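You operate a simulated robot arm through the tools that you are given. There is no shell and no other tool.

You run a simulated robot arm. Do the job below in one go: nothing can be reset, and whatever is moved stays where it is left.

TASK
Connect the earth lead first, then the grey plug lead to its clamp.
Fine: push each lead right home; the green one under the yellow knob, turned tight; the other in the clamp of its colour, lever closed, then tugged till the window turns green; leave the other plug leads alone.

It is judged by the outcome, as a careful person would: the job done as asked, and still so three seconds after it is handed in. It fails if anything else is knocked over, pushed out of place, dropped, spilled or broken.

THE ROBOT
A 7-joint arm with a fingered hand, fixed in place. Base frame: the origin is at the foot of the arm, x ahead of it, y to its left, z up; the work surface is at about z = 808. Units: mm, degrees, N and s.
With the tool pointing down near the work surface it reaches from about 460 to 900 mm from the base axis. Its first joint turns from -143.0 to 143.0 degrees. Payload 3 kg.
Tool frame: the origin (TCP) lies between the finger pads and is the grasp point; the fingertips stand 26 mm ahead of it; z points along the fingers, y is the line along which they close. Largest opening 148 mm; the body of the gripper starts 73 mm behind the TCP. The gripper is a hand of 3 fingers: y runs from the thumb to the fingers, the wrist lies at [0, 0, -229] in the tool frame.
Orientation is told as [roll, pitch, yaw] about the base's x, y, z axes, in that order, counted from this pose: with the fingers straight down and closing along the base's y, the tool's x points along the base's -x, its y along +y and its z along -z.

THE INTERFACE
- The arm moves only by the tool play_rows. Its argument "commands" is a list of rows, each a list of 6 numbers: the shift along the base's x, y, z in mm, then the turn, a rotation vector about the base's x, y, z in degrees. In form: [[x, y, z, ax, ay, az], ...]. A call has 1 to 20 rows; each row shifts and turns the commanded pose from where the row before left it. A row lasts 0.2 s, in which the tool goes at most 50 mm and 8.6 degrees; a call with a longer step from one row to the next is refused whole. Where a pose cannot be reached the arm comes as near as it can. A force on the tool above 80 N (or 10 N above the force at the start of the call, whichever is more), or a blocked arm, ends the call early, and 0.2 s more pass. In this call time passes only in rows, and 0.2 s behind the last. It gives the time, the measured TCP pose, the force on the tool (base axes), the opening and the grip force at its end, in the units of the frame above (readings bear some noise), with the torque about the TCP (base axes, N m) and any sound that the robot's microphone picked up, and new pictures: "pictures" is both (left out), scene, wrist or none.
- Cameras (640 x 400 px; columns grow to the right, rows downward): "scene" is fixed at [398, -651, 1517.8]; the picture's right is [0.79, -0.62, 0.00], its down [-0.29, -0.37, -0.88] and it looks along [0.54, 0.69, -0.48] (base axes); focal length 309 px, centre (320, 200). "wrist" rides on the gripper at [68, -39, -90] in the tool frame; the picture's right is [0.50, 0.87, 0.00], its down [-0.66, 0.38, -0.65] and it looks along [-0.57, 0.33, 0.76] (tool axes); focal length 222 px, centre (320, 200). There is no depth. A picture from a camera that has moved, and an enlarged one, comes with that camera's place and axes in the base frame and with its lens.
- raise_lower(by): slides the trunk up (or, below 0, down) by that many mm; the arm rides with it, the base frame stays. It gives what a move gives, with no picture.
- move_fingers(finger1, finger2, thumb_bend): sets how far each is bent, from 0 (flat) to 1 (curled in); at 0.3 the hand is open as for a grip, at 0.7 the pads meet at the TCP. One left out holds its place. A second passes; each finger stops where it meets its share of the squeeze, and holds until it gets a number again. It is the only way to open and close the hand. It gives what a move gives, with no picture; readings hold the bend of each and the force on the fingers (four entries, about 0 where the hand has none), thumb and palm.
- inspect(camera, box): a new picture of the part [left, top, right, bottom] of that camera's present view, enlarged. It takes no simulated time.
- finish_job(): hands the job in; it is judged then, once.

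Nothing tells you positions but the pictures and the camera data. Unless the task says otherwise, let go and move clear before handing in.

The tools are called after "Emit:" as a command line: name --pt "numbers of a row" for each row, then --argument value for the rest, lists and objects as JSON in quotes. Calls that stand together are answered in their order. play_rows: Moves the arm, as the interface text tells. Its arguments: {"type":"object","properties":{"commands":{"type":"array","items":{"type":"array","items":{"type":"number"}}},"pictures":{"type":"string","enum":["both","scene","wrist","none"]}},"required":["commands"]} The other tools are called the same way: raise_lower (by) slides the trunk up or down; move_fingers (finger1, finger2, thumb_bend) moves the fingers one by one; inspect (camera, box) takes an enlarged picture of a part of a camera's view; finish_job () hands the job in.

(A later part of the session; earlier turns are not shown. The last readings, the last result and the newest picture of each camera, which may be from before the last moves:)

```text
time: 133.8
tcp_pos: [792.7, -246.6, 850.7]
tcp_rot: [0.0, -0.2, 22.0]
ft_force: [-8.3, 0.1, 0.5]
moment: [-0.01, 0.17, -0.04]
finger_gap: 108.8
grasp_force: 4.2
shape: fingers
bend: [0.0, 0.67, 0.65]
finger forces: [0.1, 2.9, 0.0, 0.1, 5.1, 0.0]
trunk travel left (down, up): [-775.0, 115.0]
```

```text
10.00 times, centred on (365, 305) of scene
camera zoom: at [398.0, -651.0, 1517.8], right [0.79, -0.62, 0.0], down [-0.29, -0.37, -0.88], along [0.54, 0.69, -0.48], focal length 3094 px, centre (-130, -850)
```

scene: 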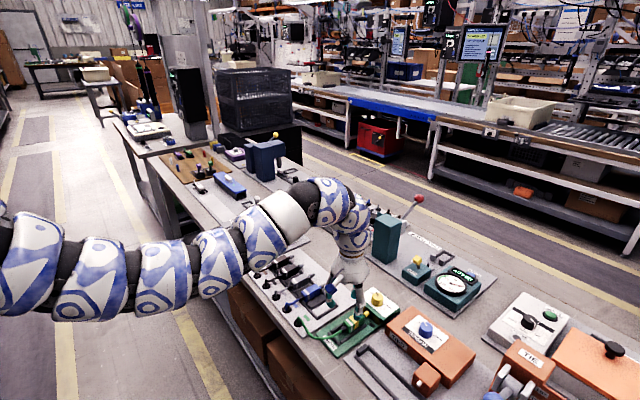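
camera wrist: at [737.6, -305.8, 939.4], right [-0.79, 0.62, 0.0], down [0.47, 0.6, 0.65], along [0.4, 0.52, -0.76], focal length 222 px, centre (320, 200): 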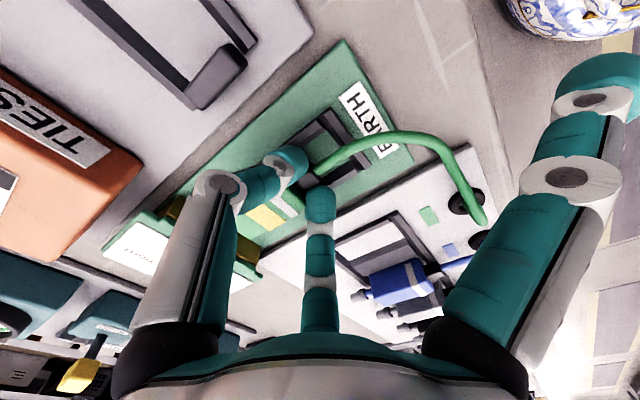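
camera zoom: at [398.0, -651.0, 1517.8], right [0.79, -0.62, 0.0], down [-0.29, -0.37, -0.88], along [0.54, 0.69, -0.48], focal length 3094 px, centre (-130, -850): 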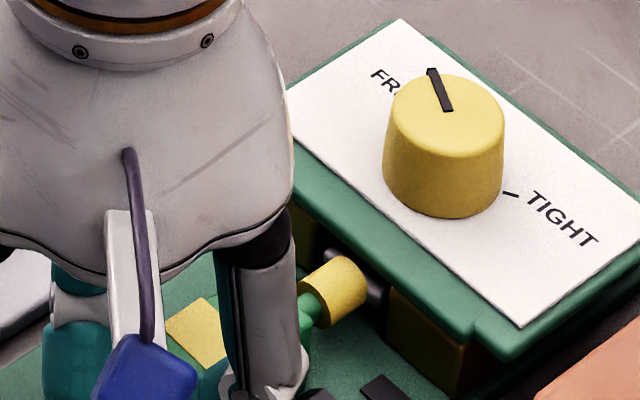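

At the same stop again (8 N shared). One firmer push to seat it fully, then I'll withdraw.

Emit:
play_rows --pt "1.5 0 0 0 0 0" --pt "1.5 0 0 0 0 0" --pt "0 0 0 0 0 0" --pictures "none"

Emit:
play_rows --pt "-5 0 0 0 0 0" --pt "-10 0 0 0 0 0" --pt "-4 0 10 0 0 0" --pt "0 0 20 0 0 0" --pt "0 0 30 0 0 0" --pt "5 0 20 0 0 -7.5" --pt "5 0 0 0 0 -7.5" --pt "5 0 0 0 0 -7.5" --pt "5 0 0 0 0 -7.5" --pt "5 0 0 0 0 -7.5" --pt "5 0 0 0 0 -7.5" --pt "0 0 0 0 0 -7" --pt "0 0 0 0 0 0" --pictures "none"

Emit:
inspect --camera "wrist" --box '[270, 140, 370, 220]'

Emit:
inspect --camera "scene" --box '[340, 285, 390, 325]'

```text
time: 134.6
tcp_pos: [795.1, -247.3, 849.2]
tcp_rot: [0.1, -0.1, 22.0]
ft_force: [-23.5, -2.0, 0.6]
moment: [-0.1, 0.46, -0.22]
finger_gap: 107.9
grasp_force: 12.4
shape: fingers
bend: [0.0, 0.67, 0.66]
finger forces: [0.0, 4.5, 0.1, 0.0, 20.3, 0.0]
trunk travel left (down, up): [-775.0, 115.0]
```

```text
time: 137.3
tcp_pos: [807.2, -245.6, 930.7]
tcp_rot: [0.1, 0.0, -30.1]
ft_force: [-0.4, -0.6, -0.4]
moment: [-0.03, 0.0, 0.02]
finger_gap: 109.1
grasp_force: 0.1
shape: fingers
bend: [0.0, 0.66, 0.65]
finger forces: [0.0, 0.1, 0.0, 0.0, 0.0, 0.0]
trunk travel left (down, up): [-775.0, 115.0]
```

```text
5.00 times, centred on (320, 180) of wrist
camera zoom: at [729.1, -244.5, 1019.6], right [0.0, 1.0, 0.0], down [0.76, 0.0, 0.65], along [0.65, 0.0, -0.76], focal length 1111 px, centre (320, 300)
```

zoom: 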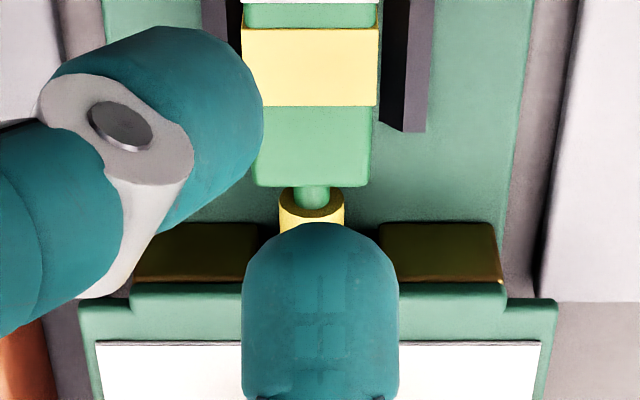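

```text
10.00 times, centred on (365, 305) of scene
camera zoom: at [398.0, -651.0, 1517.8], right [0.79, -0.62, 0.0], down [-0.29, -0.37, -0.88], along [0.54, 0.69, -0.48], focal length 3094 px, centre (-130, -850)
```

zoom: 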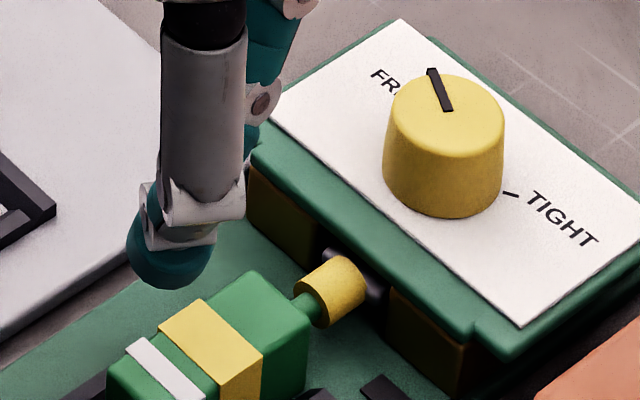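

The plug is back at exactly the same depth (body front x≈856), confirming the hard stop – it's home. Now the knob: I'll move over it and test the reach.

Emit:
move_fingers --finger1 0.45 --finger2 0.45 --thumb_bend 0.45

Emit:
play_rows --pt "10 0 0 0 0 0" --pt "15 0 0 0 0 0" --pt "15 0 0 0 0 0" --pt "10 0 0 0 0 0" --pt "0 0 0 0 0 0" --pictures "none"

Emit:
inspect --camera "wrist" --box '[200, 80, 440, 240]'

```text
time: 138.3
tcp_pos: [807.5, -245.3, 929.6]
tcp_rot: [0.0, 0.0, -30.0]
ft_force: [-0.1, -0.6, 0.2]
moment: [0.0, -0.04, 0.0]
finger_gap: 78.8
grasp_force: 0.1
shape: fingers
bend: [0.45, 0.45, 0.45]
finger forces: [0.0, 0.0, 0.0, 0.0, 0.1, 0.0]
trunk travel left (down, up): [-775.0, 115.0]
```

```text
time: 139.6
tcp_pos: [857.4, -245.4, 931.4]
tcp_rot: [0.1, -0.1, -30.0]
ft_force: [0.3, 0.3, 0.0]
moment: [0.03, -0.01, -0.01]
finger_gap: 78.7
grasp_force: 0.0
shape: fingers
bend: [0.45, 0.45, 0.45]
finger forces: [0.0, 0.0, 0.0, 0.0, 0.1, 0.1]
trunk travel left (down, up): [-775.0, 115.0]
```

```text
2.50 times, centred on (320, 160) of wrist
camera zoom: at [778.4, -244.6, 1019.8], right [0.0, 1.0, 0.0], down [0.76, 0.0, 0.65], along [0.65, 0.0, -0.76], focal length 555 px, centre (320, 300)
```

zoom: 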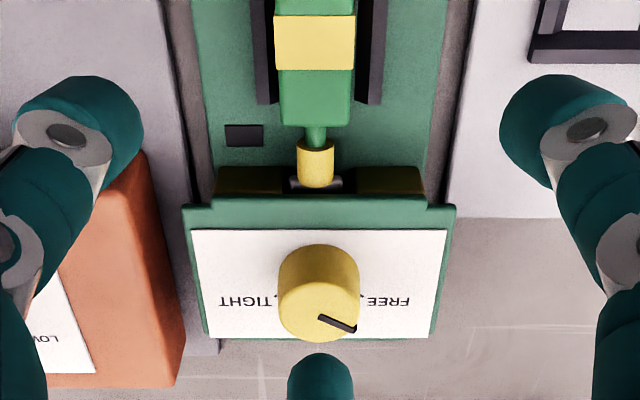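

The knob's axis is about (922, -245), top near z≈860. Moving over it.

Emit:
play_rows --pt "15 0 0 0 0 0" --pt "20 0 0 0 0 0" --pt "20 0 0 0 0 0" --pt "9 0 0 0 0 0" --pt "0 0 0 0 0 0" --pictures "wrist"

Emit:
inspect --camera "wrist" --box '[200, 60, 440, 220]'

```text
time: 140.8
tcp_pos: [898.4, -244.2, 934.6]
tcp_rot: [0.0, 0.0, -30.1]
ft_force: [0.5, 0.0, -0.7]
moment: [0.01, 0.0, -0.01]
finger_gap: 78.7
grasp_force: 0.1
shape: fingers
bend: [0.45, 0.45, 0.45]
finger forces: [0.0, 0.0, 0.1, 0.0, 0.1, 0.0]
out of reach, approached as far as the arm can: row 3, 4
trunk travel left (down, up): [-775.0, 115.0]
camera wrist: at [819.6, -243.7, 1024.7], right [0.0, 1.0, 0.0], down [0.76, 0.0, 0.65], along [0.65, 0.0, -0.76], focal length 222 px, centre (320, 200)
```

wrist: 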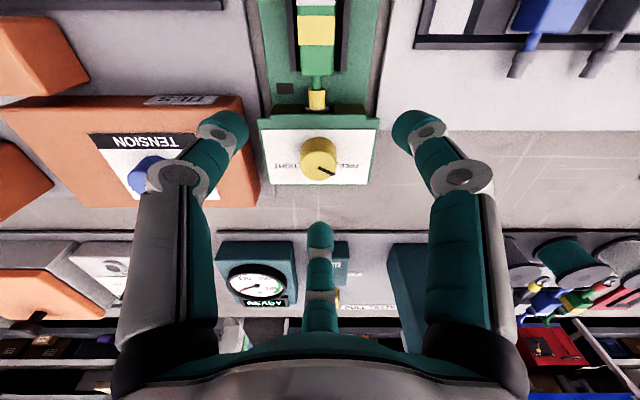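

```text
2.50 times, centred on (320, 140) of wrist
camera zoom: at [819.6, -243.7, 1024.7], right [0.0, 1.0, 0.0], down [0.76, 0.0, 0.65], along [0.65, 0.0, -0.76], focal length 555 px, centre (320, 350)
```

zoom: 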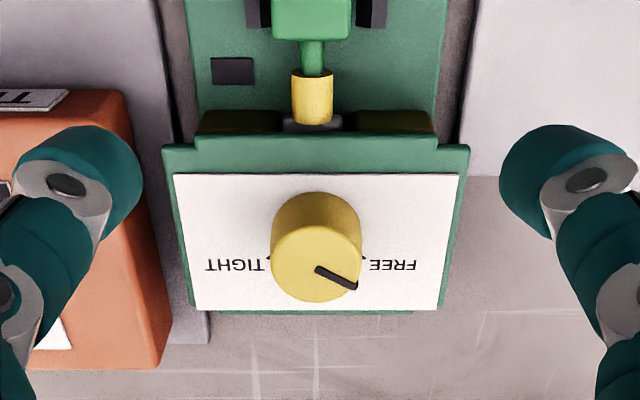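

Reach ends at x≈898 with this trunk height. I'll back off, raise the hand, lower the trunk 100 mm, and try again.

Emit:
play_rows --pt "-20 0 20 0 0 0" --pt "-15 0 30 0 0 0" --pt "0 0 30 0 0 0" --pt "0 0 30 0 0 0" --pt "0 0 0 0 0 0" --pictures "none"

Emit:
raise_lower --by -100

Emit:
play_rows --pt "20 0 0 0 0 0" --pt "20 0 0 0 0 0" --pt "20 0 0 0 0 0" --pt "0 0 0 0 0 0" --pictures "none"

```text
time: 141.9
tcp_pos: [862.8, -243.3, 1044.9]
tcp_rot: [0.1, 0.1, -30.0]
ft_force: [-0.2, 0.1, -0.3]
moment: [0.03, -0.01, 0.0]
finger_gap: 78.7
grasp_force: 0.1
shape: fingers
bend: [0.45, 0.45, 0.45]
finger forces: [0.0, 0.0, 0.0, 0.0, 0.0, 0.0]
trunk travel left (down, up): [-775.0, 115.0]
```

```text
time: 143.3
tcp_pos: [861.5, -245.6, 946.5]
tcp_rot: [0.1, 0.0, -30.1]
ft_force: [-0.5, 0.8, -0.7]
moment: [-0.04, 0.0, -0.03]
finger_gap: 78.6
grasp_force: 0.1
shape: fingers
bend: [0.45, 0.45, 0.45]
finger forces: [0.1, 0.0, 0.0, 0.0, 0.0, 0.1]
trunk travel left (down, up): [-675.0, 215.0]
```

```text
time: 144.3
tcp_pos: [922.4, -245.7, 944.0]
tcp_rot: [0.1, 0.0, -29.9]
ft_force: [-0.3, -0.5, 0.6]
moment: [-0.03, 0.01, 0.0]
finger_gap: 78.4
grasp_force: 0.1
shape: fingers
bend: [0.45, 0.45, 0.45]
finger forces: [0.0, 0.0, 0.1, 0.0, 0.1, 0.1]
trunk travel left (down, up): [-675.0, 215.0]
```

Lowering the trunk solved it: I'm directly over the knob. Now a look and check of yaw range before descending.

Emit:
inspect --camera "wrist" --box '[200, 40, 440, 220]'

Emit:
inspect --camera "scene" --box '[320, 240, 440, 330]'

```text
2.22 times, centred on (320, 130) of wrist
camera zoom: at [843.5, -244.6, 1034.3], right [0.0, 1.0, 0.0], down [0.76, 0.0, 0.65], along [0.65, 0.0, -0.76], focal length 494 px, centre (320, 356)
```

zoom: 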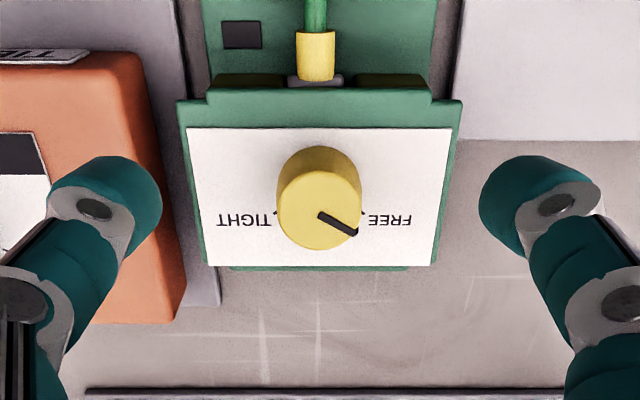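

```text
4.44 times, centred on (380, 285) of scene
camera zoom: at [398.0, -651.0, 1517.8], right [0.79, -0.62, 0.0], down [-0.29, -0.37, -0.88], along [0.54, 0.69, -0.48], focal length 1375 px, centre (53, -178)
```

zoom: 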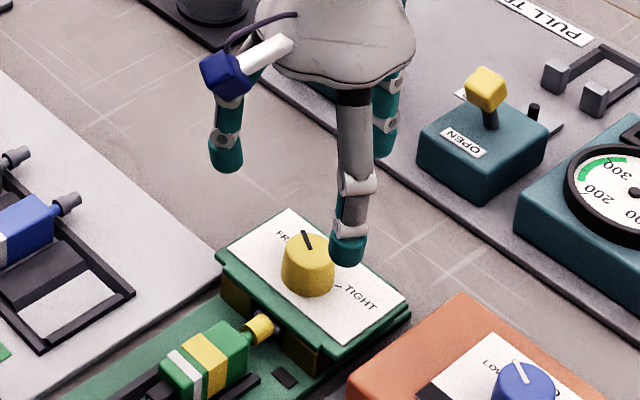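

I'll rotate the hand to about +70° first (so I have room to turn clockwise), centring over the knob.

Emit:
play_rows --pt "1.5 -0.4 0 0 0 8" --pt "0 0 0 0 0 8" --pt "0 0 0 0 0 8" --pt "0 0 0 0 0 8" --pt "0 0 0 0 0 8" --pt "0 0 0 0 0 8" --pt "0 0 0 0 0 8" --pt "0 0 0 0 0 8" --pt "0 0 0 0 0 8" --pt "0 0 0 0 0 8" --pt "0 0 0 0 0 8" --pt "0 0 0 0 0 8" --pt "0 0 0 0 0 4" --pt "0 0 0 0 0 0" --pictures "none"

Emit:
inspect --camera "wrist" --box '[200, 40, 440, 220]'

```text
time: 147.3
tcp_pos: [924.2, -243.9, 945.6]
tcp_rot: [0.1, -0.1, 70.1]
ft_force: [0.4, -0.8, 0.3]
moment: [-0.02, 0.0, 0.0]
finger_gap: 78.6
grasp_force: 0.1
shape: fingers
bend: [0.45, 0.45, 0.45]
finger forces: [0.0, 0.0, 0.1, 0.0, 0.0, 0.0]
trunk travel left (down, up): [-675.0, 215.0]
```

```text
2.22 times, centred on (320, 130) of wrist
camera zoom: at [937.1, -321.1, 1034.6], right [-0.98, -0.18, 0.0], down [-0.13, 0.74, 0.65], along [-0.12, 0.64, -0.76], focal length 494 px, centre (320, 356)
```

zoom: 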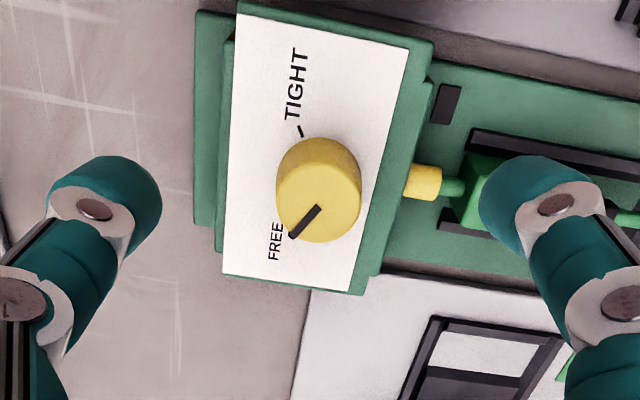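

Yaw +70° is fine, and the knob's axis is at about (924, -245). Descending around it with fingers open.

Emit:
play_rows --pt "0.3 -1.2 -20 0 0 0" --pt "0 0 -20 0 0 0" --pt "0 0 -15 0 0 0" --pt "0 0 -10 0 0 0" --pt "0 0 0 0 0 0" --pictures "wrist"

Emit:
inspect --camera "wrist" --box '[200, 80, 440, 250]'

Emit:
inspect --camera "scene" --box '[330, 260, 430, 330]'

```text
time: 148.5
tcp_pos: [915.8, -244.0, 883.3]
tcp_rot: [0.1, 0.0, 69.9]
ft_force: [-0.3, 0.3, 0.6]
moment: [0.01, -0.01, 0.03]
finger_gap: 78.6
grasp_force: 0.1
shape: fingers
bend: [0.45, 0.45, 0.45]
finger forces: [0.1, 0.1, 0.0, 0.0, 0.0, 0.1]
out of reach, approached as far as the arm can: row 3
trunk travel left (down, up): [-675.0, 215.0]
camera wrist: at [929.5, -320.2, 972.2], right [-0.98, -0.17, 0.0], down [-0.13, 0.74, 0.66], along [-0.11, 0.64, -0.76], focal length 222 px, centre (320, 200)
```

wrist: 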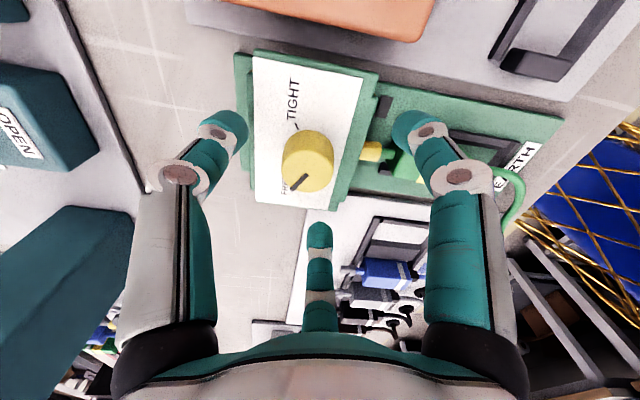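

```text
2.35 times, centred on (320, 165) of wrist
camera zoom: at [929.5, -320.2, 972.2], right [-0.98, -0.17, 0.0], down [-0.13, 0.74, 0.66], along [-0.11, 0.64, -0.76], focal length 523 px, centre (320, 282)
```

zoom: 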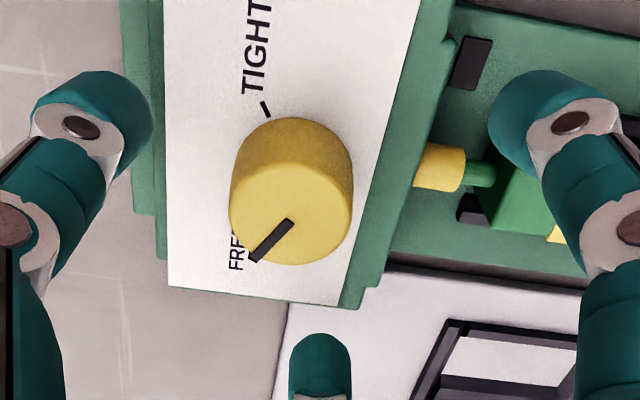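

```text
5.71 times, centred on (380, 295) of scene
camera zoom: at [398.0, -651.0, 1517.8], right [0.79, -0.62, 0.0], down [-0.29, -0.37, -0.88], along [0.54, 0.69, -0.48], focal length 1768 px, centre (-23, -343)
```

zoom: 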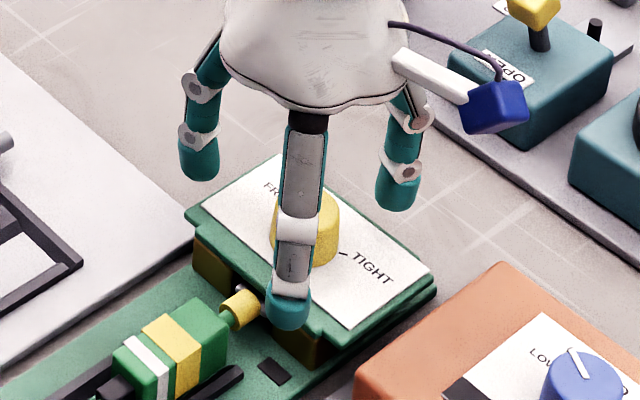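

At lower height the reach falls short by ~8 mm, so I'll go back up and descend with the trunk instead (straight down).

Emit:
play_rows --pt "2 0 20 0 0 0" --pt "3 0 20 0 0 0" --pt "3 -1.2 22 0 0 0" --pt "0 0 0 0 0 0" --pictures "none"

Emit:
raise_lower --by -60

Emit:
inspect --camera "wrist" --box '[200, 80, 440, 250]'

```text
time: 149.5
tcp_pos: [925.8, -245.7, 945.9]
tcp_rot: [0.1, -0.1, 70.0]
ft_force: [0.1, -0.2, 0.0]
moment: [0.01, -0.04, -0.03]
finger_gap: 78.8
grasp_force: 0.1
shape: fingers
bend: [0.45, 0.45, 0.45]
finger forces: [0.0, 0.0, 0.0, 0.0, 0.0, 0.0]
trunk travel left (down, up): [-675.0, 215.0]
```

```text
time: 150.5
tcp_pos: [925.8, -244.6, 886.4]
tcp_rot: [0.1, 0.0, 70.0]
ft_force: [0.2, 0.0, 0.2]
moment: [0.03, 0.02, 0.01]
finger_gap: 78.6
grasp_force: 0.1
shape: fingers
bend: [0.45, 0.45, 0.45]
finger forces: [0.0, 0.0, 0.0, 0.0, 0.0, 0.1]
trunk travel left (down, up): [-615.0, 275.0]
```

```text
2.35 times, centred on (320, 165) of wrist
camera zoom: at [938.1, -321.2, 975.2], right [-0.98, -0.17, 0.0], down [-0.13, 0.74, 0.65], along [-0.11, 0.64, -0.76], focal length 523 px, centre (320, 282)
```

zoom: 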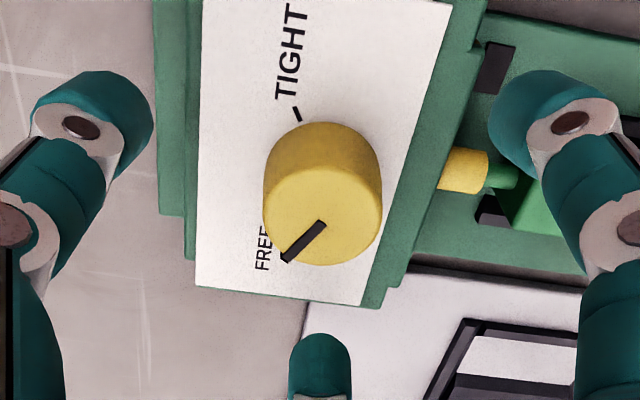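

Nicely centred (knob axis ≈ (924.2, -245.2)). Fine adjust and lower the last 15 mm.

Emit:
play_rows --pt "-0.5 -1 0 0 0 0" --pt "0 0 0 0 0 0" --pictures "none"

Emit:
raise_lower --by -14

Emit:
move_fingers --finger1 0.58 --finger2 0.58 --thumb_bend 0.58

Emit:
inspect --camera "wrist" --box '[200, 80, 440, 250]'

Emit:
inspect --camera "scene" --box '[340, 270, 420, 325]'

```text
time: 151.1
tcp_pos: [923.1, -246.5, 885.4]
tcp_rot: [0.1, 0.0, 70.1]
ft_force: [0.4, 0.0, -0.6]
moment: [0.01, 0.0, 0.01]
finger_gap: 78.8
grasp_force: 0.1
shape: fingers
bend: [0.45, 0.45, 0.45]
finger forces: [0.0, 0.0, 0.1, 0.0, 0.0, 0.0]
trunk travel left (down, up): [-615.0, 275.0]
```

```text
time: 151.7
tcp_pos: [924.1, -246.7, 870.1]
tcp_rot: [0.0, 0.1, 70.1]
ft_force: [0.3, 0.6, 0.4]
moment: [0.01, -0.02, 0.01]
finger_gap: 78.5
grasp_force: 0.0
shape: fingers
bend: [0.45, 0.45, 0.45]
finger forces: [0.0, 0.0, 0.0, 0.0, 0.0, 0.0]
trunk travel left (down, up): [-601.0, 289.0]
```

```text
time: 152.7
tcp_pos: [924.0, -246.5, 871.2]
tcp_rot: [0.0, 0.0, 70.0]
ft_force: [0.4, -0.1, 0.0]
moment: [0.01, 0.01, -0.03]
finger_gap: 39.6
grasp_force: 0.1
shape: fingers
bend: [0.57, 0.57, 0.57]
finger forces: [0.0, 0.0, 0.0, 0.0, 0.0, 0.0]
trunk travel left (down, up): [-601.0, 289.0]
```

```text
2.35 times, centred on (320, 165) of wrist
camera zoom: at [937.9, -322.3, 960.9], right [-0.98, -0.17, 0.0], down [-0.13, 0.74, 0.65], along [-0.11, 0.64, -0.76], focal length 523 px, centre (320, 282)
```

zoom: 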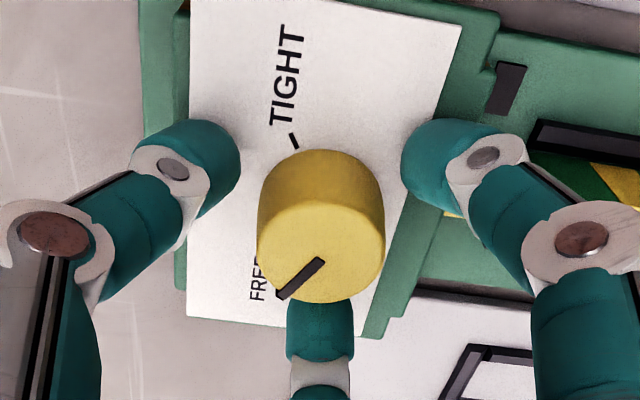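

```text
7.27 times, centred on (380, 298) of scene
camera zoom: at [398.0, -651.0, 1517.8], right [0.79, -0.62, 0.0], down [-0.29, -0.37, -0.88], along [0.54, 0.69, -0.48], focal length 2250 px, centre (-116, -509)
```

zoom: 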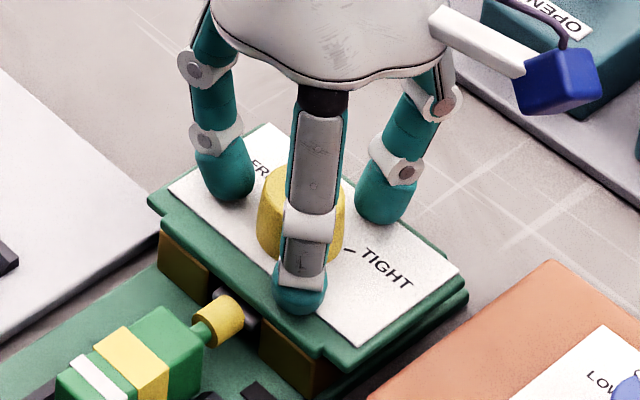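

Fingers are evenly placed around the knob. Closing to grip it.

Emit:
move_fingers --finger1 0.7 --finger2 0.7 --thumb_bend 0.7

Emit:
inspect --camera "wrist" --box '[200, 80, 440, 250]'

```text
time: 153.7
tcp_pos: [924.9, -245.2, 871.5]
tcp_rot: [0.0, 0.0, 70.0]
ft_force: [3.2, -0.6, -0.6]
moment: [0.02, -0.08, 0.03]
finger_gap: 21.7
grasp_force: 11.9
shape: fingers
bend: [0.62, 0.62, 0.64]
finger forces: [6.5, 7.0, 0.0, 0.0, 10.0, 0.0]
trunk travel left (down, up): [-601.0, 289.0]
```

```text
2.35 times, centred on (320, 165) of wrist
camera zoom: at [938.2, -322.3, 960.9], right [-0.98, -0.17, 0.0], down [-0.13, 0.74, 0.65], along [-0.11, 0.64, -0.76], focal length 523 px, centre (320, 282)
```

zoom: 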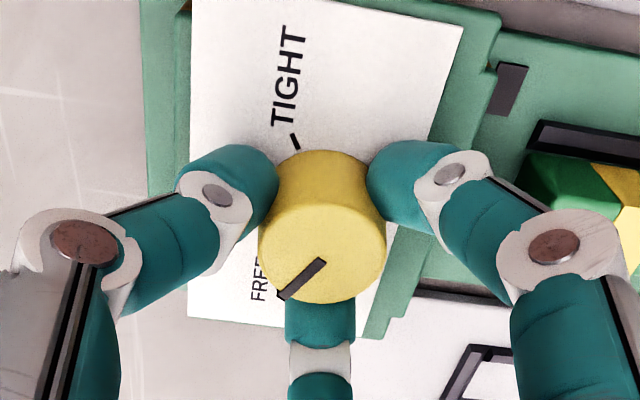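

Firm grip. Turning clockwise in steps.

Emit:
play_rows --pt "0 0 0 0 0 -8" --pt "0 0 0 0 0 -8" --pt "0 0 0 0 0 -8" --pt "0 0 0 0 0 0" --pictures "none"

Emit:
inspect --camera "wrist" --box '[200, 80, 440, 250]'

Emit:
inspect --camera "scene" --box '[340, 270, 420, 325]'

```text
time: 154.7
tcp_pos: [924.1, -246.9, 871.9]
tcp_rot: [0.1, 0.0, 46.0]
ft_force: [2.7, -1.7, 0.3]
moment: [-0.06, -0.01, 0.02]
finger_gap: 22.0
grasp_force: 12.0
shape: fingers
bend: [0.62, 0.62, 0.64]
finger forces: [6.9, 7.0, 0.1, 0.0, 10.1, 0.0]
trunk travel left (down, up): [-601.0, 289.0]
```

```text
2.35 times, centred on (320, 165) of wrist
camera zoom: at [905.4, -321.4, 960.8], right [-0.97, 0.24, 0.0], down [0.18, 0.73, 0.65], along [0.16, 0.64, -0.76], focal length 523 px, centre (320, 282)
```

zoom: 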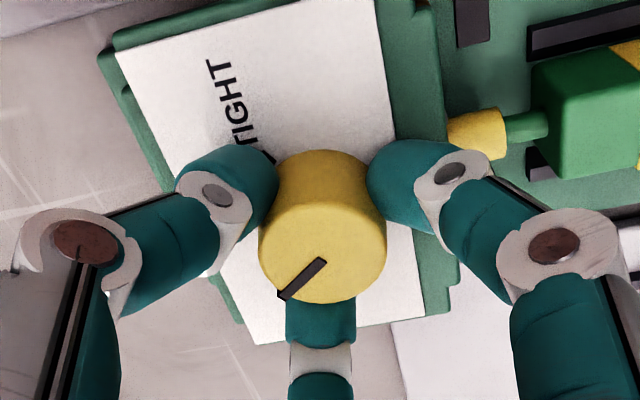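

```text
7.27 times, centred on (380, 298) of scene
camera zoom: at [398.0, -651.0, 1517.8], right [0.79, -0.62, 0.0], down [-0.29, -0.37, -0.88], along [0.54, 0.69, -0.48], focal length 2250 px, centre (-116, -509)
```

zoom: 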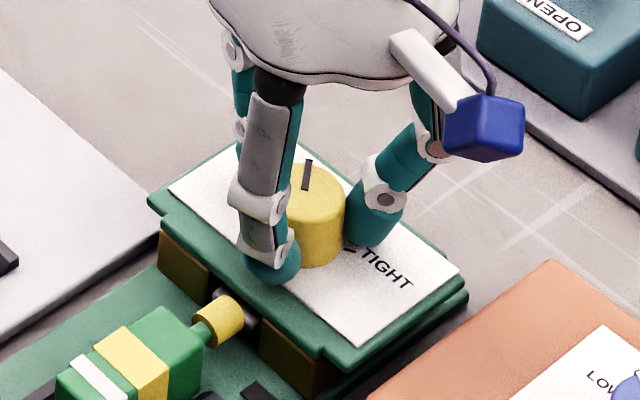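

The knob turns with the hand. Continuing the turn.

Emit:
play_rows --pt "0 0 0 0 0 -8" --pt "0 0 0 0 0 -8" --pt "0 0 0 0 0 -8" --pt "0 0 0 0 0 -8" --pt "0 0 0 0 0 -8" --pt "0 0 0 0 0 -8" --pt "0 0 0 0 0 0" --pictures "none"

Emit:
play_rows --pt "0 0 0 0 0 -8" --pt "0 0 0 0 0 -8" --pt "0 0 0 0 0 -8" --pt "0 0 0 0 0 -8" --pt "0 0 0 0 0 0" --pictures "none"

Emit:
inspect --camera "wrist" --box '[200, 80, 440, 250]'

Emit:
inspect --camera "scene" --box '[340, 270, 420, 325]'

```text
time: 156.3
tcp_pos: [923.0, -245.9, 871.7]
tcp_rot: [0.1, 0.0, -2.1]
ft_force: [1.3, -3.2, 1.6]
moment: [-0.08, -0.05, 0.0]
finger_gap: 22.1
grasp_force: 12.3
shape: fingers
bend: [0.62, 0.62, 0.64]
finger forces: [6.9, 8.1, 0.1, 0.0, 10.3, 0.1]
trunk travel left (down, up): [-601.0, 289.0]
```

```text
time: 157.5
tcp_pos: [924.0, -247.6, 871.2]
tcp_rot: [0.1, -0.1, -34.0]
ft_force: [-6.7, -0.3, 0.0]
moment: [-0.05, 0.17, 0.0]
finger_gap: 22.1
grasp_force: 12.4
shape: fingers
bend: [0.62, 0.63, 0.64]
finger forces: [7.8, 6.0, 0.0, 0.0, 10.9, 0.1]
trunk travel left (down, up): [-601.0, 289.0]
```

```text
2.35 times, centred on (320, 165) of wrist
camera zoom: at [846.2, -240.2, 961.0], right [0.07, 1.0, 0.0], down [0.75, -0.05, 0.66], along [0.65, -0.05, -0.76], focal length 523 px, centre (320, 282)
```

zoom: 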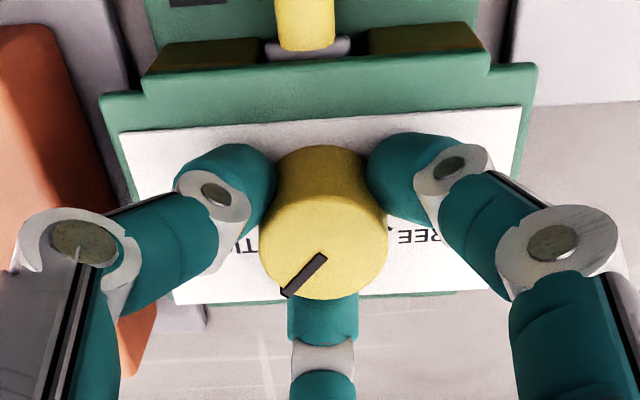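

```text
7.27 times, centred on (380, 298) of scene
camera zoom: at [398.0, -651.0, 1517.8], right [0.79, -0.62, 0.0], down [-0.29, -0.37, -0.88], along [0.54, 0.69, -0.48], focal length 2250 px, centre (-116, -509)
```

zoom: 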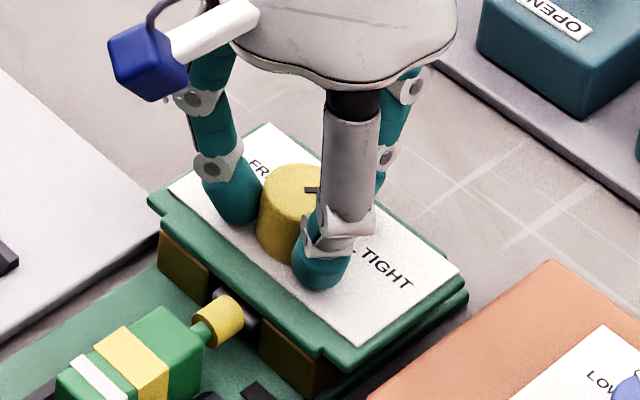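

Pointer is now near -34°, TIGHT at about -72°. Continue turning while monitoring torque.

Emit:
play_rows --pt "-0.7 0 0 0 0 -8" --pt "0 0 0 0 0 -8" --pt "0 0 0 0 0 -8" --pt "0 0 0 0 0 0" --pictures "none"

Emit:
play_rows --pt "0 0 0 0 0 -8" --pt "0 0 0 0 0 -6" --pt "0 0 0 0 0 0" --pictures "none"

Emit:
inspect --camera "wrist" --box '[200, 80, 440, 250]'

Emit:
inspect --camera "scene" --box '[340, 270, 420, 325]'

```text
time: 158.5
tcp_pos: [924.7, -245.5, 871.9]
tcp_rot: [0.1, 0.0, -58.1]
ft_force: [-2.0, -5.8, 3.3]
moment: [-0.07, 0.05, 0.17]
finger_gap: 21.1
grasp_force: 13.6
shape: fingers
bend: [0.62, 0.62, 0.64]
finger forces: [8.8, 6.4, 0.0, 0.1, 11.5, 0.0]
trunk travel left (down, up): [-601.0, 289.0]
```

```text
time: 159.3
tcp_pos: [923.2, -246.2, 870.7]
tcp_rot: [0.1, 0.0, -72.0]
ft_force: [-1.7, -3.8, 0.8]
moment: [-0.06, 0.09, 0.22]
finger_gap: 19.2
grasp_force: 12.8
shape: fingers
bend: [0.62, 0.63, 0.64]
finger forces: [7.0, 7.5, 0.0, 0.1, 10.2, 0.1]
trunk travel left (down, up): [-601.0, 289.0]
```

```text
2.35 times, centred on (320, 165) of wrist
camera zoom: at [865.1, -193.1, 960.7], right [0.67, 0.74, 0.0], down [0.56, -0.51, 0.65], along [0.49, -0.44, -0.76], focal length 523 px, centre (320, 282)
```

zoom: 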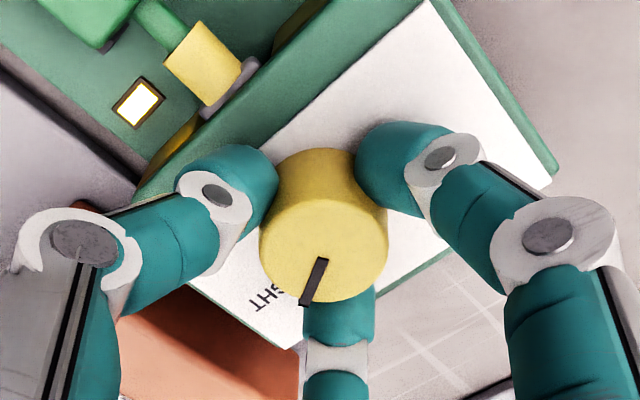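

```text
7.27 times, centred on (380, 298) of scene
camera zoom: at [398.0, -651.0, 1517.8], right [0.79, -0.62, 0.0], down [-0.29, -0.37, -0.88], along [0.54, 0.69, -0.48], focal length 2250 px, centre (-116, -509)
```

zoom: 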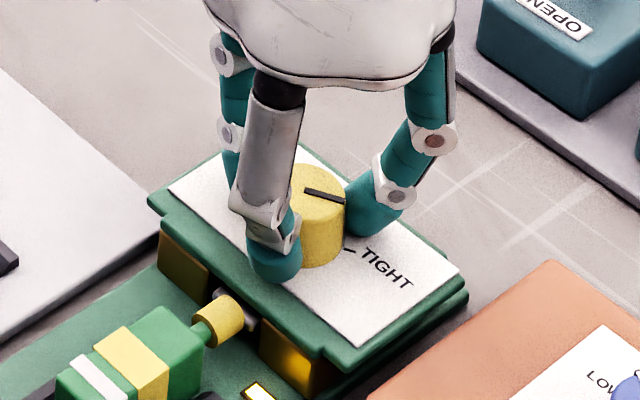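

The earth lamp has lit up, and the knob is resisting (0.2 N·m), with slight finger slip. I'll squeeze a bit harder and give it one more turn to make sure it's tight.

Emit:
move_fingers --finger1 0.8 --finger2 0.8 --thumb_bend 0.8

Emit:
play_rows --pt "0 0 0 0 0 -6" --pt "0 0 0 0 0 -6" --pt "0 0 0 0 0 0" --pictures "none"

Emit:
inspect --camera "wrist" --box '[200, 80, 440, 250]'

Emit:
inspect --camera "scene" --box '[340, 270, 420, 325]'

```text
time: 160.3
tcp_pos: [923.2, -245.8, 870.7]
tcp_rot: [0.0, 0.0, -71.9]
ft_force: [-11.0, -1.0, -4.8]
moment: [-0.03, 0.19, 0.02]
finger_gap: 19.3
grasp_force: 24.2
shape: fingers
bend: [0.62, 0.63, 0.65]
finger forces: [13.2, 12.1, 0.0, 0.1, 23.2, 0.0]
trunk travel left (down, up): [-601.0, 289.0]
```

```text
time: 161.1
tcp_pos: [923.2, -247.4, 871.2]
tcp_rot: [-0.1, 0.0, -84.0]
ft_force: [-13.3, -12.7, -7.2]
moment: [-0.28, 0.3, 0.44]
finger_gap: 18.1
grasp_force: 26.0
shape: fingers
bend: [0.62, 0.64, 0.65]
finger forces: [12.6, 10.6, 0.0, 0.0, 27.8, 0.0]
trunk travel left (down, up): [-601.0, 289.0]
```

```text
2.35 times, centred on (320, 165) of wrist
camera zoom: at [877.4, -183.6, 960.6], right [0.81, 0.59, 0.0], down [0.44, -0.61, 0.65], along [0.38, -0.53, -0.76], focal length 523 px, centre (320, 282)
```

zoom: 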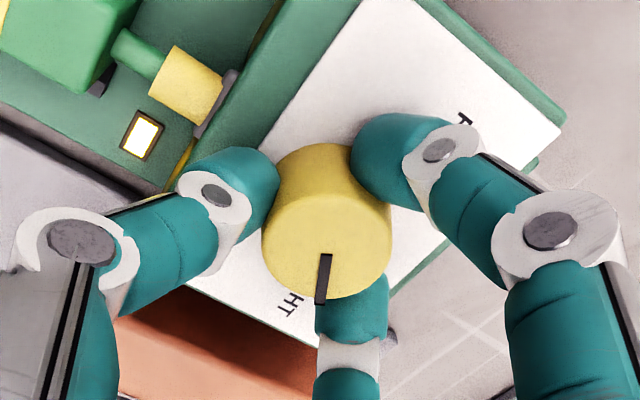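

```text
7.27 times, centred on (380, 298) of scene
camera zoom: at [398.0, -651.0, 1517.8], right [0.79, -0.62, 0.0], down [-0.29, -0.37, -0.88], along [0.54, 0.69, -0.48], focal length 2250 px, centre (-116, -509)
```

zoom: 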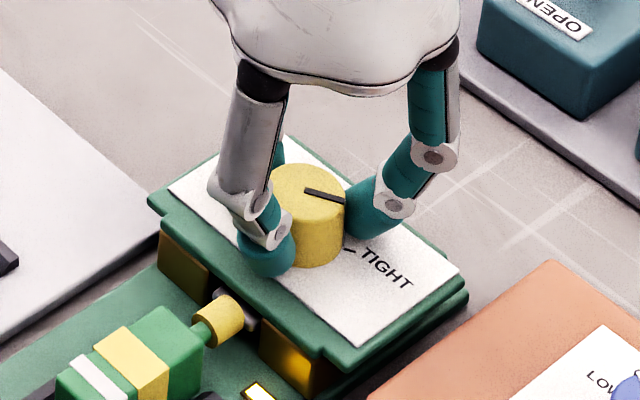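

The knob doesn't go further at 0.44 N·m – it is tight, and the lamp is lit. I'll relax the twist, open, and go straight up with the trunk.

Emit:
move_fingers --finger1 0.45 --finger2 0.45 --thumb_bend 0.45

Emit:
raise_lower --by 100

Emit:
inspect --camera "wrist" --box '[160, 20, 480, 220]'

Emit:
inspect --camera "scene" --box '[320, 260, 420, 335]'

```text
time: 162.1
tcp_pos: [924.1, -246.2, 871.9]
tcp_rot: [0.1, -0.1, -84.1]
ft_force: [0.0, 0.1, -0.8]
moment: [0.01, -0.01, 0.05]
finger_gap: 78.3
grasp_force: 0.2
shape: fingers
bend: [0.45, 0.45, 0.45]
finger forces: [0.0, 0.0, 0.0, 0.1, 0.1, 0.0]
trunk travel left (down, up): [-601.0, 289.0]
```

```text
time: 163.4
tcp_pos: [923.2, -245.8, 972.3]
tcp_rot: [0.1, 0.1, -84.0]
ft_force: [-0.4, 0.1, -1.0]
moment: [0.03, -0.01, -0.01]
finger_gap: 78.1
grasp_force: 0.1
shape: fingers
bend: [0.45, 0.45, 0.45]
finger forces: [0.1, 0.0, 0.0, 0.0, 0.0, 0.1]
trunk travel left (down, up): [-701.0, 189.0]
```

```text
2.00 times, centred on (320, 120) of wrist
camera zoom: at [878.0, -182.2, 1060.8], right [0.81, 0.59, 0.0], down [0.44, -0.61, 0.65], along [0.39, -0.53, -0.76], focal length 444 px, centre (320, 360)
```

zoom: 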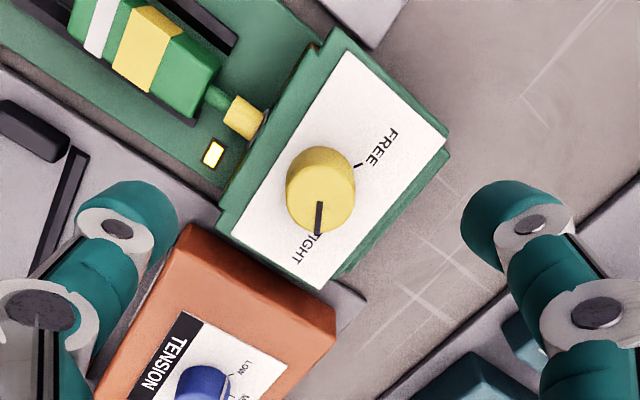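

```text
5.33 times, centred on (370, 298) of scene
camera zoom: at [398.0, -651.0, 1517.8], right [0.79, -0.62, 0.0], down [-0.29, -0.37, -0.88], along [0.54, 0.69, -0.48], focal length 1650 px, centre (53, -320)
```

zoom: 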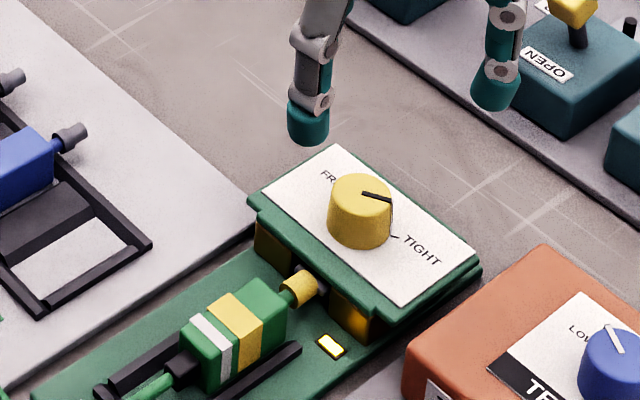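

Earth is done: plug home, pointer on TIGHT, lamp lit. Now the grey lead. I'll raise the trunk, move over to the clamps and look at the grey (L3) one.

Emit:
play_rows --pt "-20 5 0 0 0 6" --pt "-25 10 0 0 0 8" --pt "-25 10 0 0 0 8" --pt "-20 20 0 0 0 8" --pt "-10 30 0 0 0 8" --pt "0 35 0 0 0 8" --pt "0 40 0 0 0 8" --pictures "none"

Emit:
raise_lower --by 74

Emit:
play_rows --pt "0 40 0 0 0 0" --pt "0 45 0 0 0 0" --pt "0 45 0 0 0 0" --pt "0 45 -5 0 0 0" --pt "0 45 -10 0 0 0" --pt "0 45 -15 0 0 0" --pt "0 45 -20 0 0 0" --pt "0 30 -20 0 0 0" --pt "0 3 -20 0 0 0" --pt "0 0 0 0 0 0"

Emit:
inspect --camera "wrist" --box '[200, 60, 440, 220]'

```text
time: 165.0
tcp_pos: [823.7, -97.6, 973.7]
tcp_rot: [0.1, -0.1, -29.9]
ft_force: [-0.5, 0.0, -0.1]
moment: [0.06, 0.01, -0.02]
finger_gap: 78.5
grasp_force: 0.1
shape: fingers
bend: [0.45, 0.45, 0.45]
finger forces: [0.0, 0.0, 0.0, 0.0, 0.0, 0.0]
trunk travel left (down, up): [-701.0, 189.0]
```

```text
time: 166.2
tcp_pos: [824.4, -95.4, 1047.0]
tcp_rot: [0.1, 0.0, -30.0]
ft_force: [0.5, 0.9, -0.3]
moment: [-0.03, 0.04, -0.02]
finger_gap: 78.6
grasp_force: 0.0
shape: fingers
bend: [0.45, 0.45, 0.45]
finger forces: [0.0, 0.1, 0.1, 0.0, 0.1, 0.0]
trunk travel left (down, up): [-775.0, 115.0]
```

```text
time: 168.3
tcp_pos: [809.9, 221.1, 993.9]
tcp_rot: [0.1, -0.2, -29.9]
ft_force: [-0.4, 0.3, -0.7]
moment: [-0.04, 0.02, 0.01]
finger_gap: 78.6
grasp_force: 0.1
shape: fingers
bend: [0.45, 0.45, 0.45]
finger forces: [0.1, 0.0, 0.1, 0.0, 0.1, 0.0]
out of reach, approached as far as the arm can: row 7, 8, 9
trunk travel left (down, up): [-775.0, 115.0]
camera wrist: at [732.0, 221.9, 1083.9], right [0.0, 1.0, 0.0], down [0.75, 0.0, 0.66], along [0.66, 0.0, -0.75], focal length 222 px, centre (320, 200)
```

scene: 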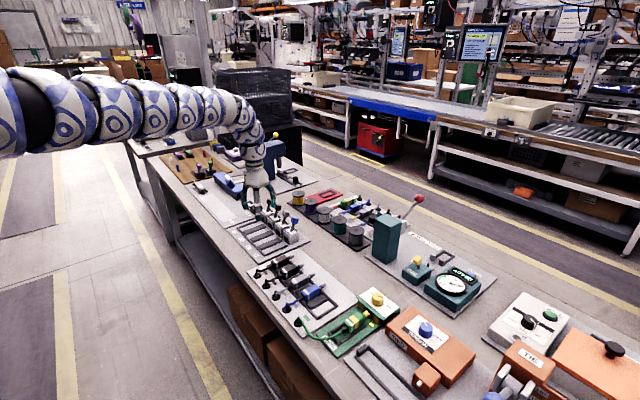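
wrist: 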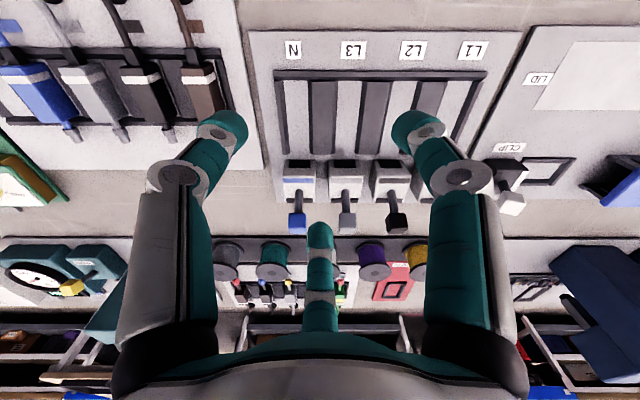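

```text
2.50 times, centred on (320, 140) of wrist
camera zoom: at [732.0, 221.9, 1083.9], right [0.0, 1.0, 0.0], down [0.75, 0.0, 0.66], along [0.66, 0.0, -0.75], focal length 555 px, centre (320, 350)
```

zoom: 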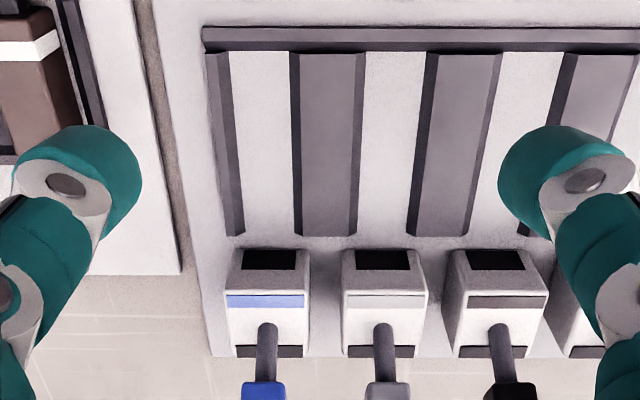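

I can see the clamps: grey (L3) channel centre is at y≈257, its box front at x≈891, with lever up. Let me zoom in on the grey clamp.

Emit:
inspect --camera "wrist" --box '[310, 140, 380, 240]'

Emit:
inspect --camera "scene" --box '[255, 190, 315, 245]'

```text
4.00 times, centred on (345, 190) of wrist
camera zoom: at [732.0, 221.9, 1083.9], right [0.0, 1.0, 0.0], down [0.75, 0.0, 0.66], along [0.66, 0.0, -0.75], focal length 888 px, centre (220, 240)
```

zoom: 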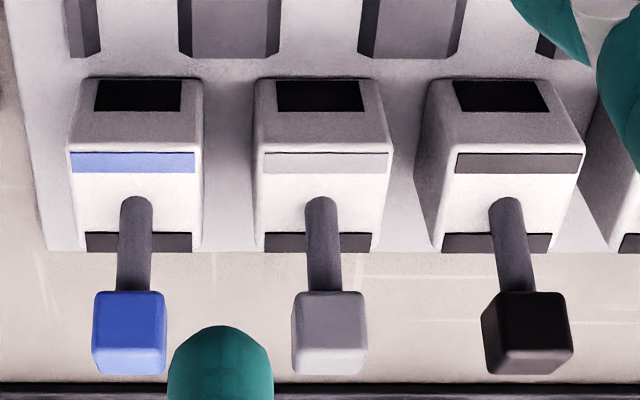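

```text
7.27 times, centred on (285, 218) of scene
camera zoom: at [398.0, -651.0, 1517.8], right [0.79, -0.62, 0.0], down [-0.29, -0.37, -0.88], along [0.54, 0.69, -0.48], focal length 2250 px, centre (574, 73)
```

zoom: 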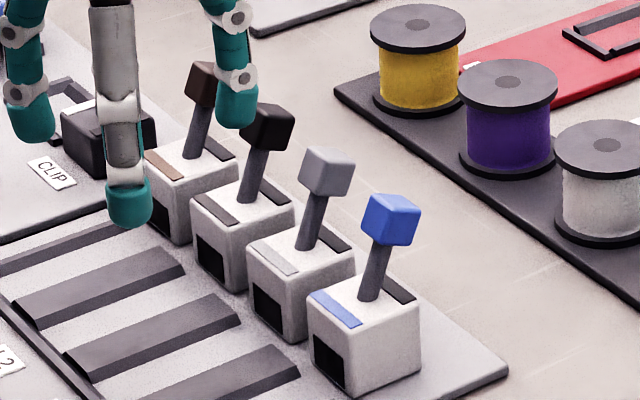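

Clear picture of the clamps (colour strip front, lever, dark window at the rear). Now I'll go back to the grey lead and position above it at yaw 0.

Emit:
play_rows --pt "-5 -43 0 0 0 5" --pt "-5 -43 0 0 0 5" --pt "-5 -43 0 0 0 5" --pt "-3 -43 -10 0 0 5" --pt "-2 -43 -15 0 0 5" --pt "0 -40 -20 0 0 5" --pt "0 0 -10 0 0 0" --pt "0 0 0 0 0 0" --pictures "wrist"

Emit:
inspect --camera "wrist" --box '[240, 40, 400, 170]'

```text
time: 170.2
tcp_pos: [791.9, -39.5, 936.5]
tcp_rot: [0.2, -0.1, 0.0]
ft_force: [0.0, -0.2, 0.4]
moment: [-0.02, 0.0, -0.03]
finger_gap: 78.8
grasp_force: 0.1
shape: fingers
bend: [0.45, 0.45, 0.45]
finger forces: [0.0, 0.1, 0.0, 0.0, 0.0, 0.0]
trunk travel left (down, up): [-775.0, 115.0]
camera wrist: at [723.2, -78.4, 1027.2], right [-0.5, 0.87, 0.0], down [0.65, 0.38, 0.65], along [0.57, 0.33, -0.76], focal length 222 px, centre (320, 200)
```

wrist: 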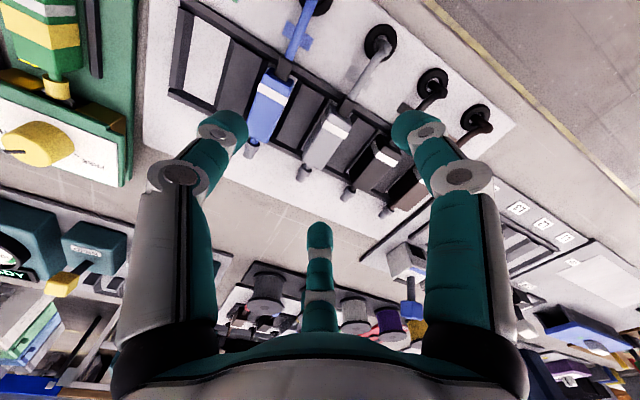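

```text
3.08 times, centred on (320, 105) of wrist
camera zoom: at [723.2, -78.4, 1027.2], right [-0.5, 0.87, 0.0], down [0.65, 0.38, 0.65], along [0.57, 0.33, -0.76], focal length 684 px, centre (320, 492)
```

zoom: 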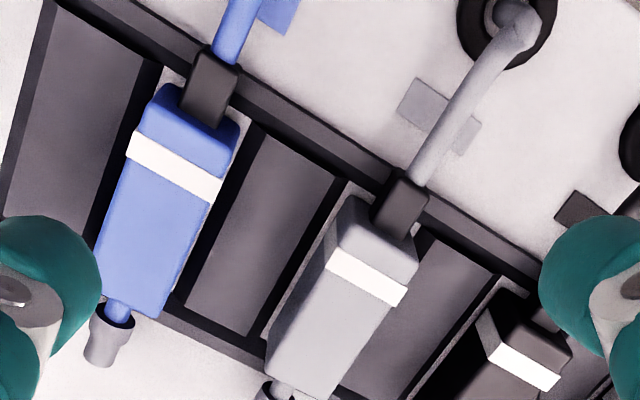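

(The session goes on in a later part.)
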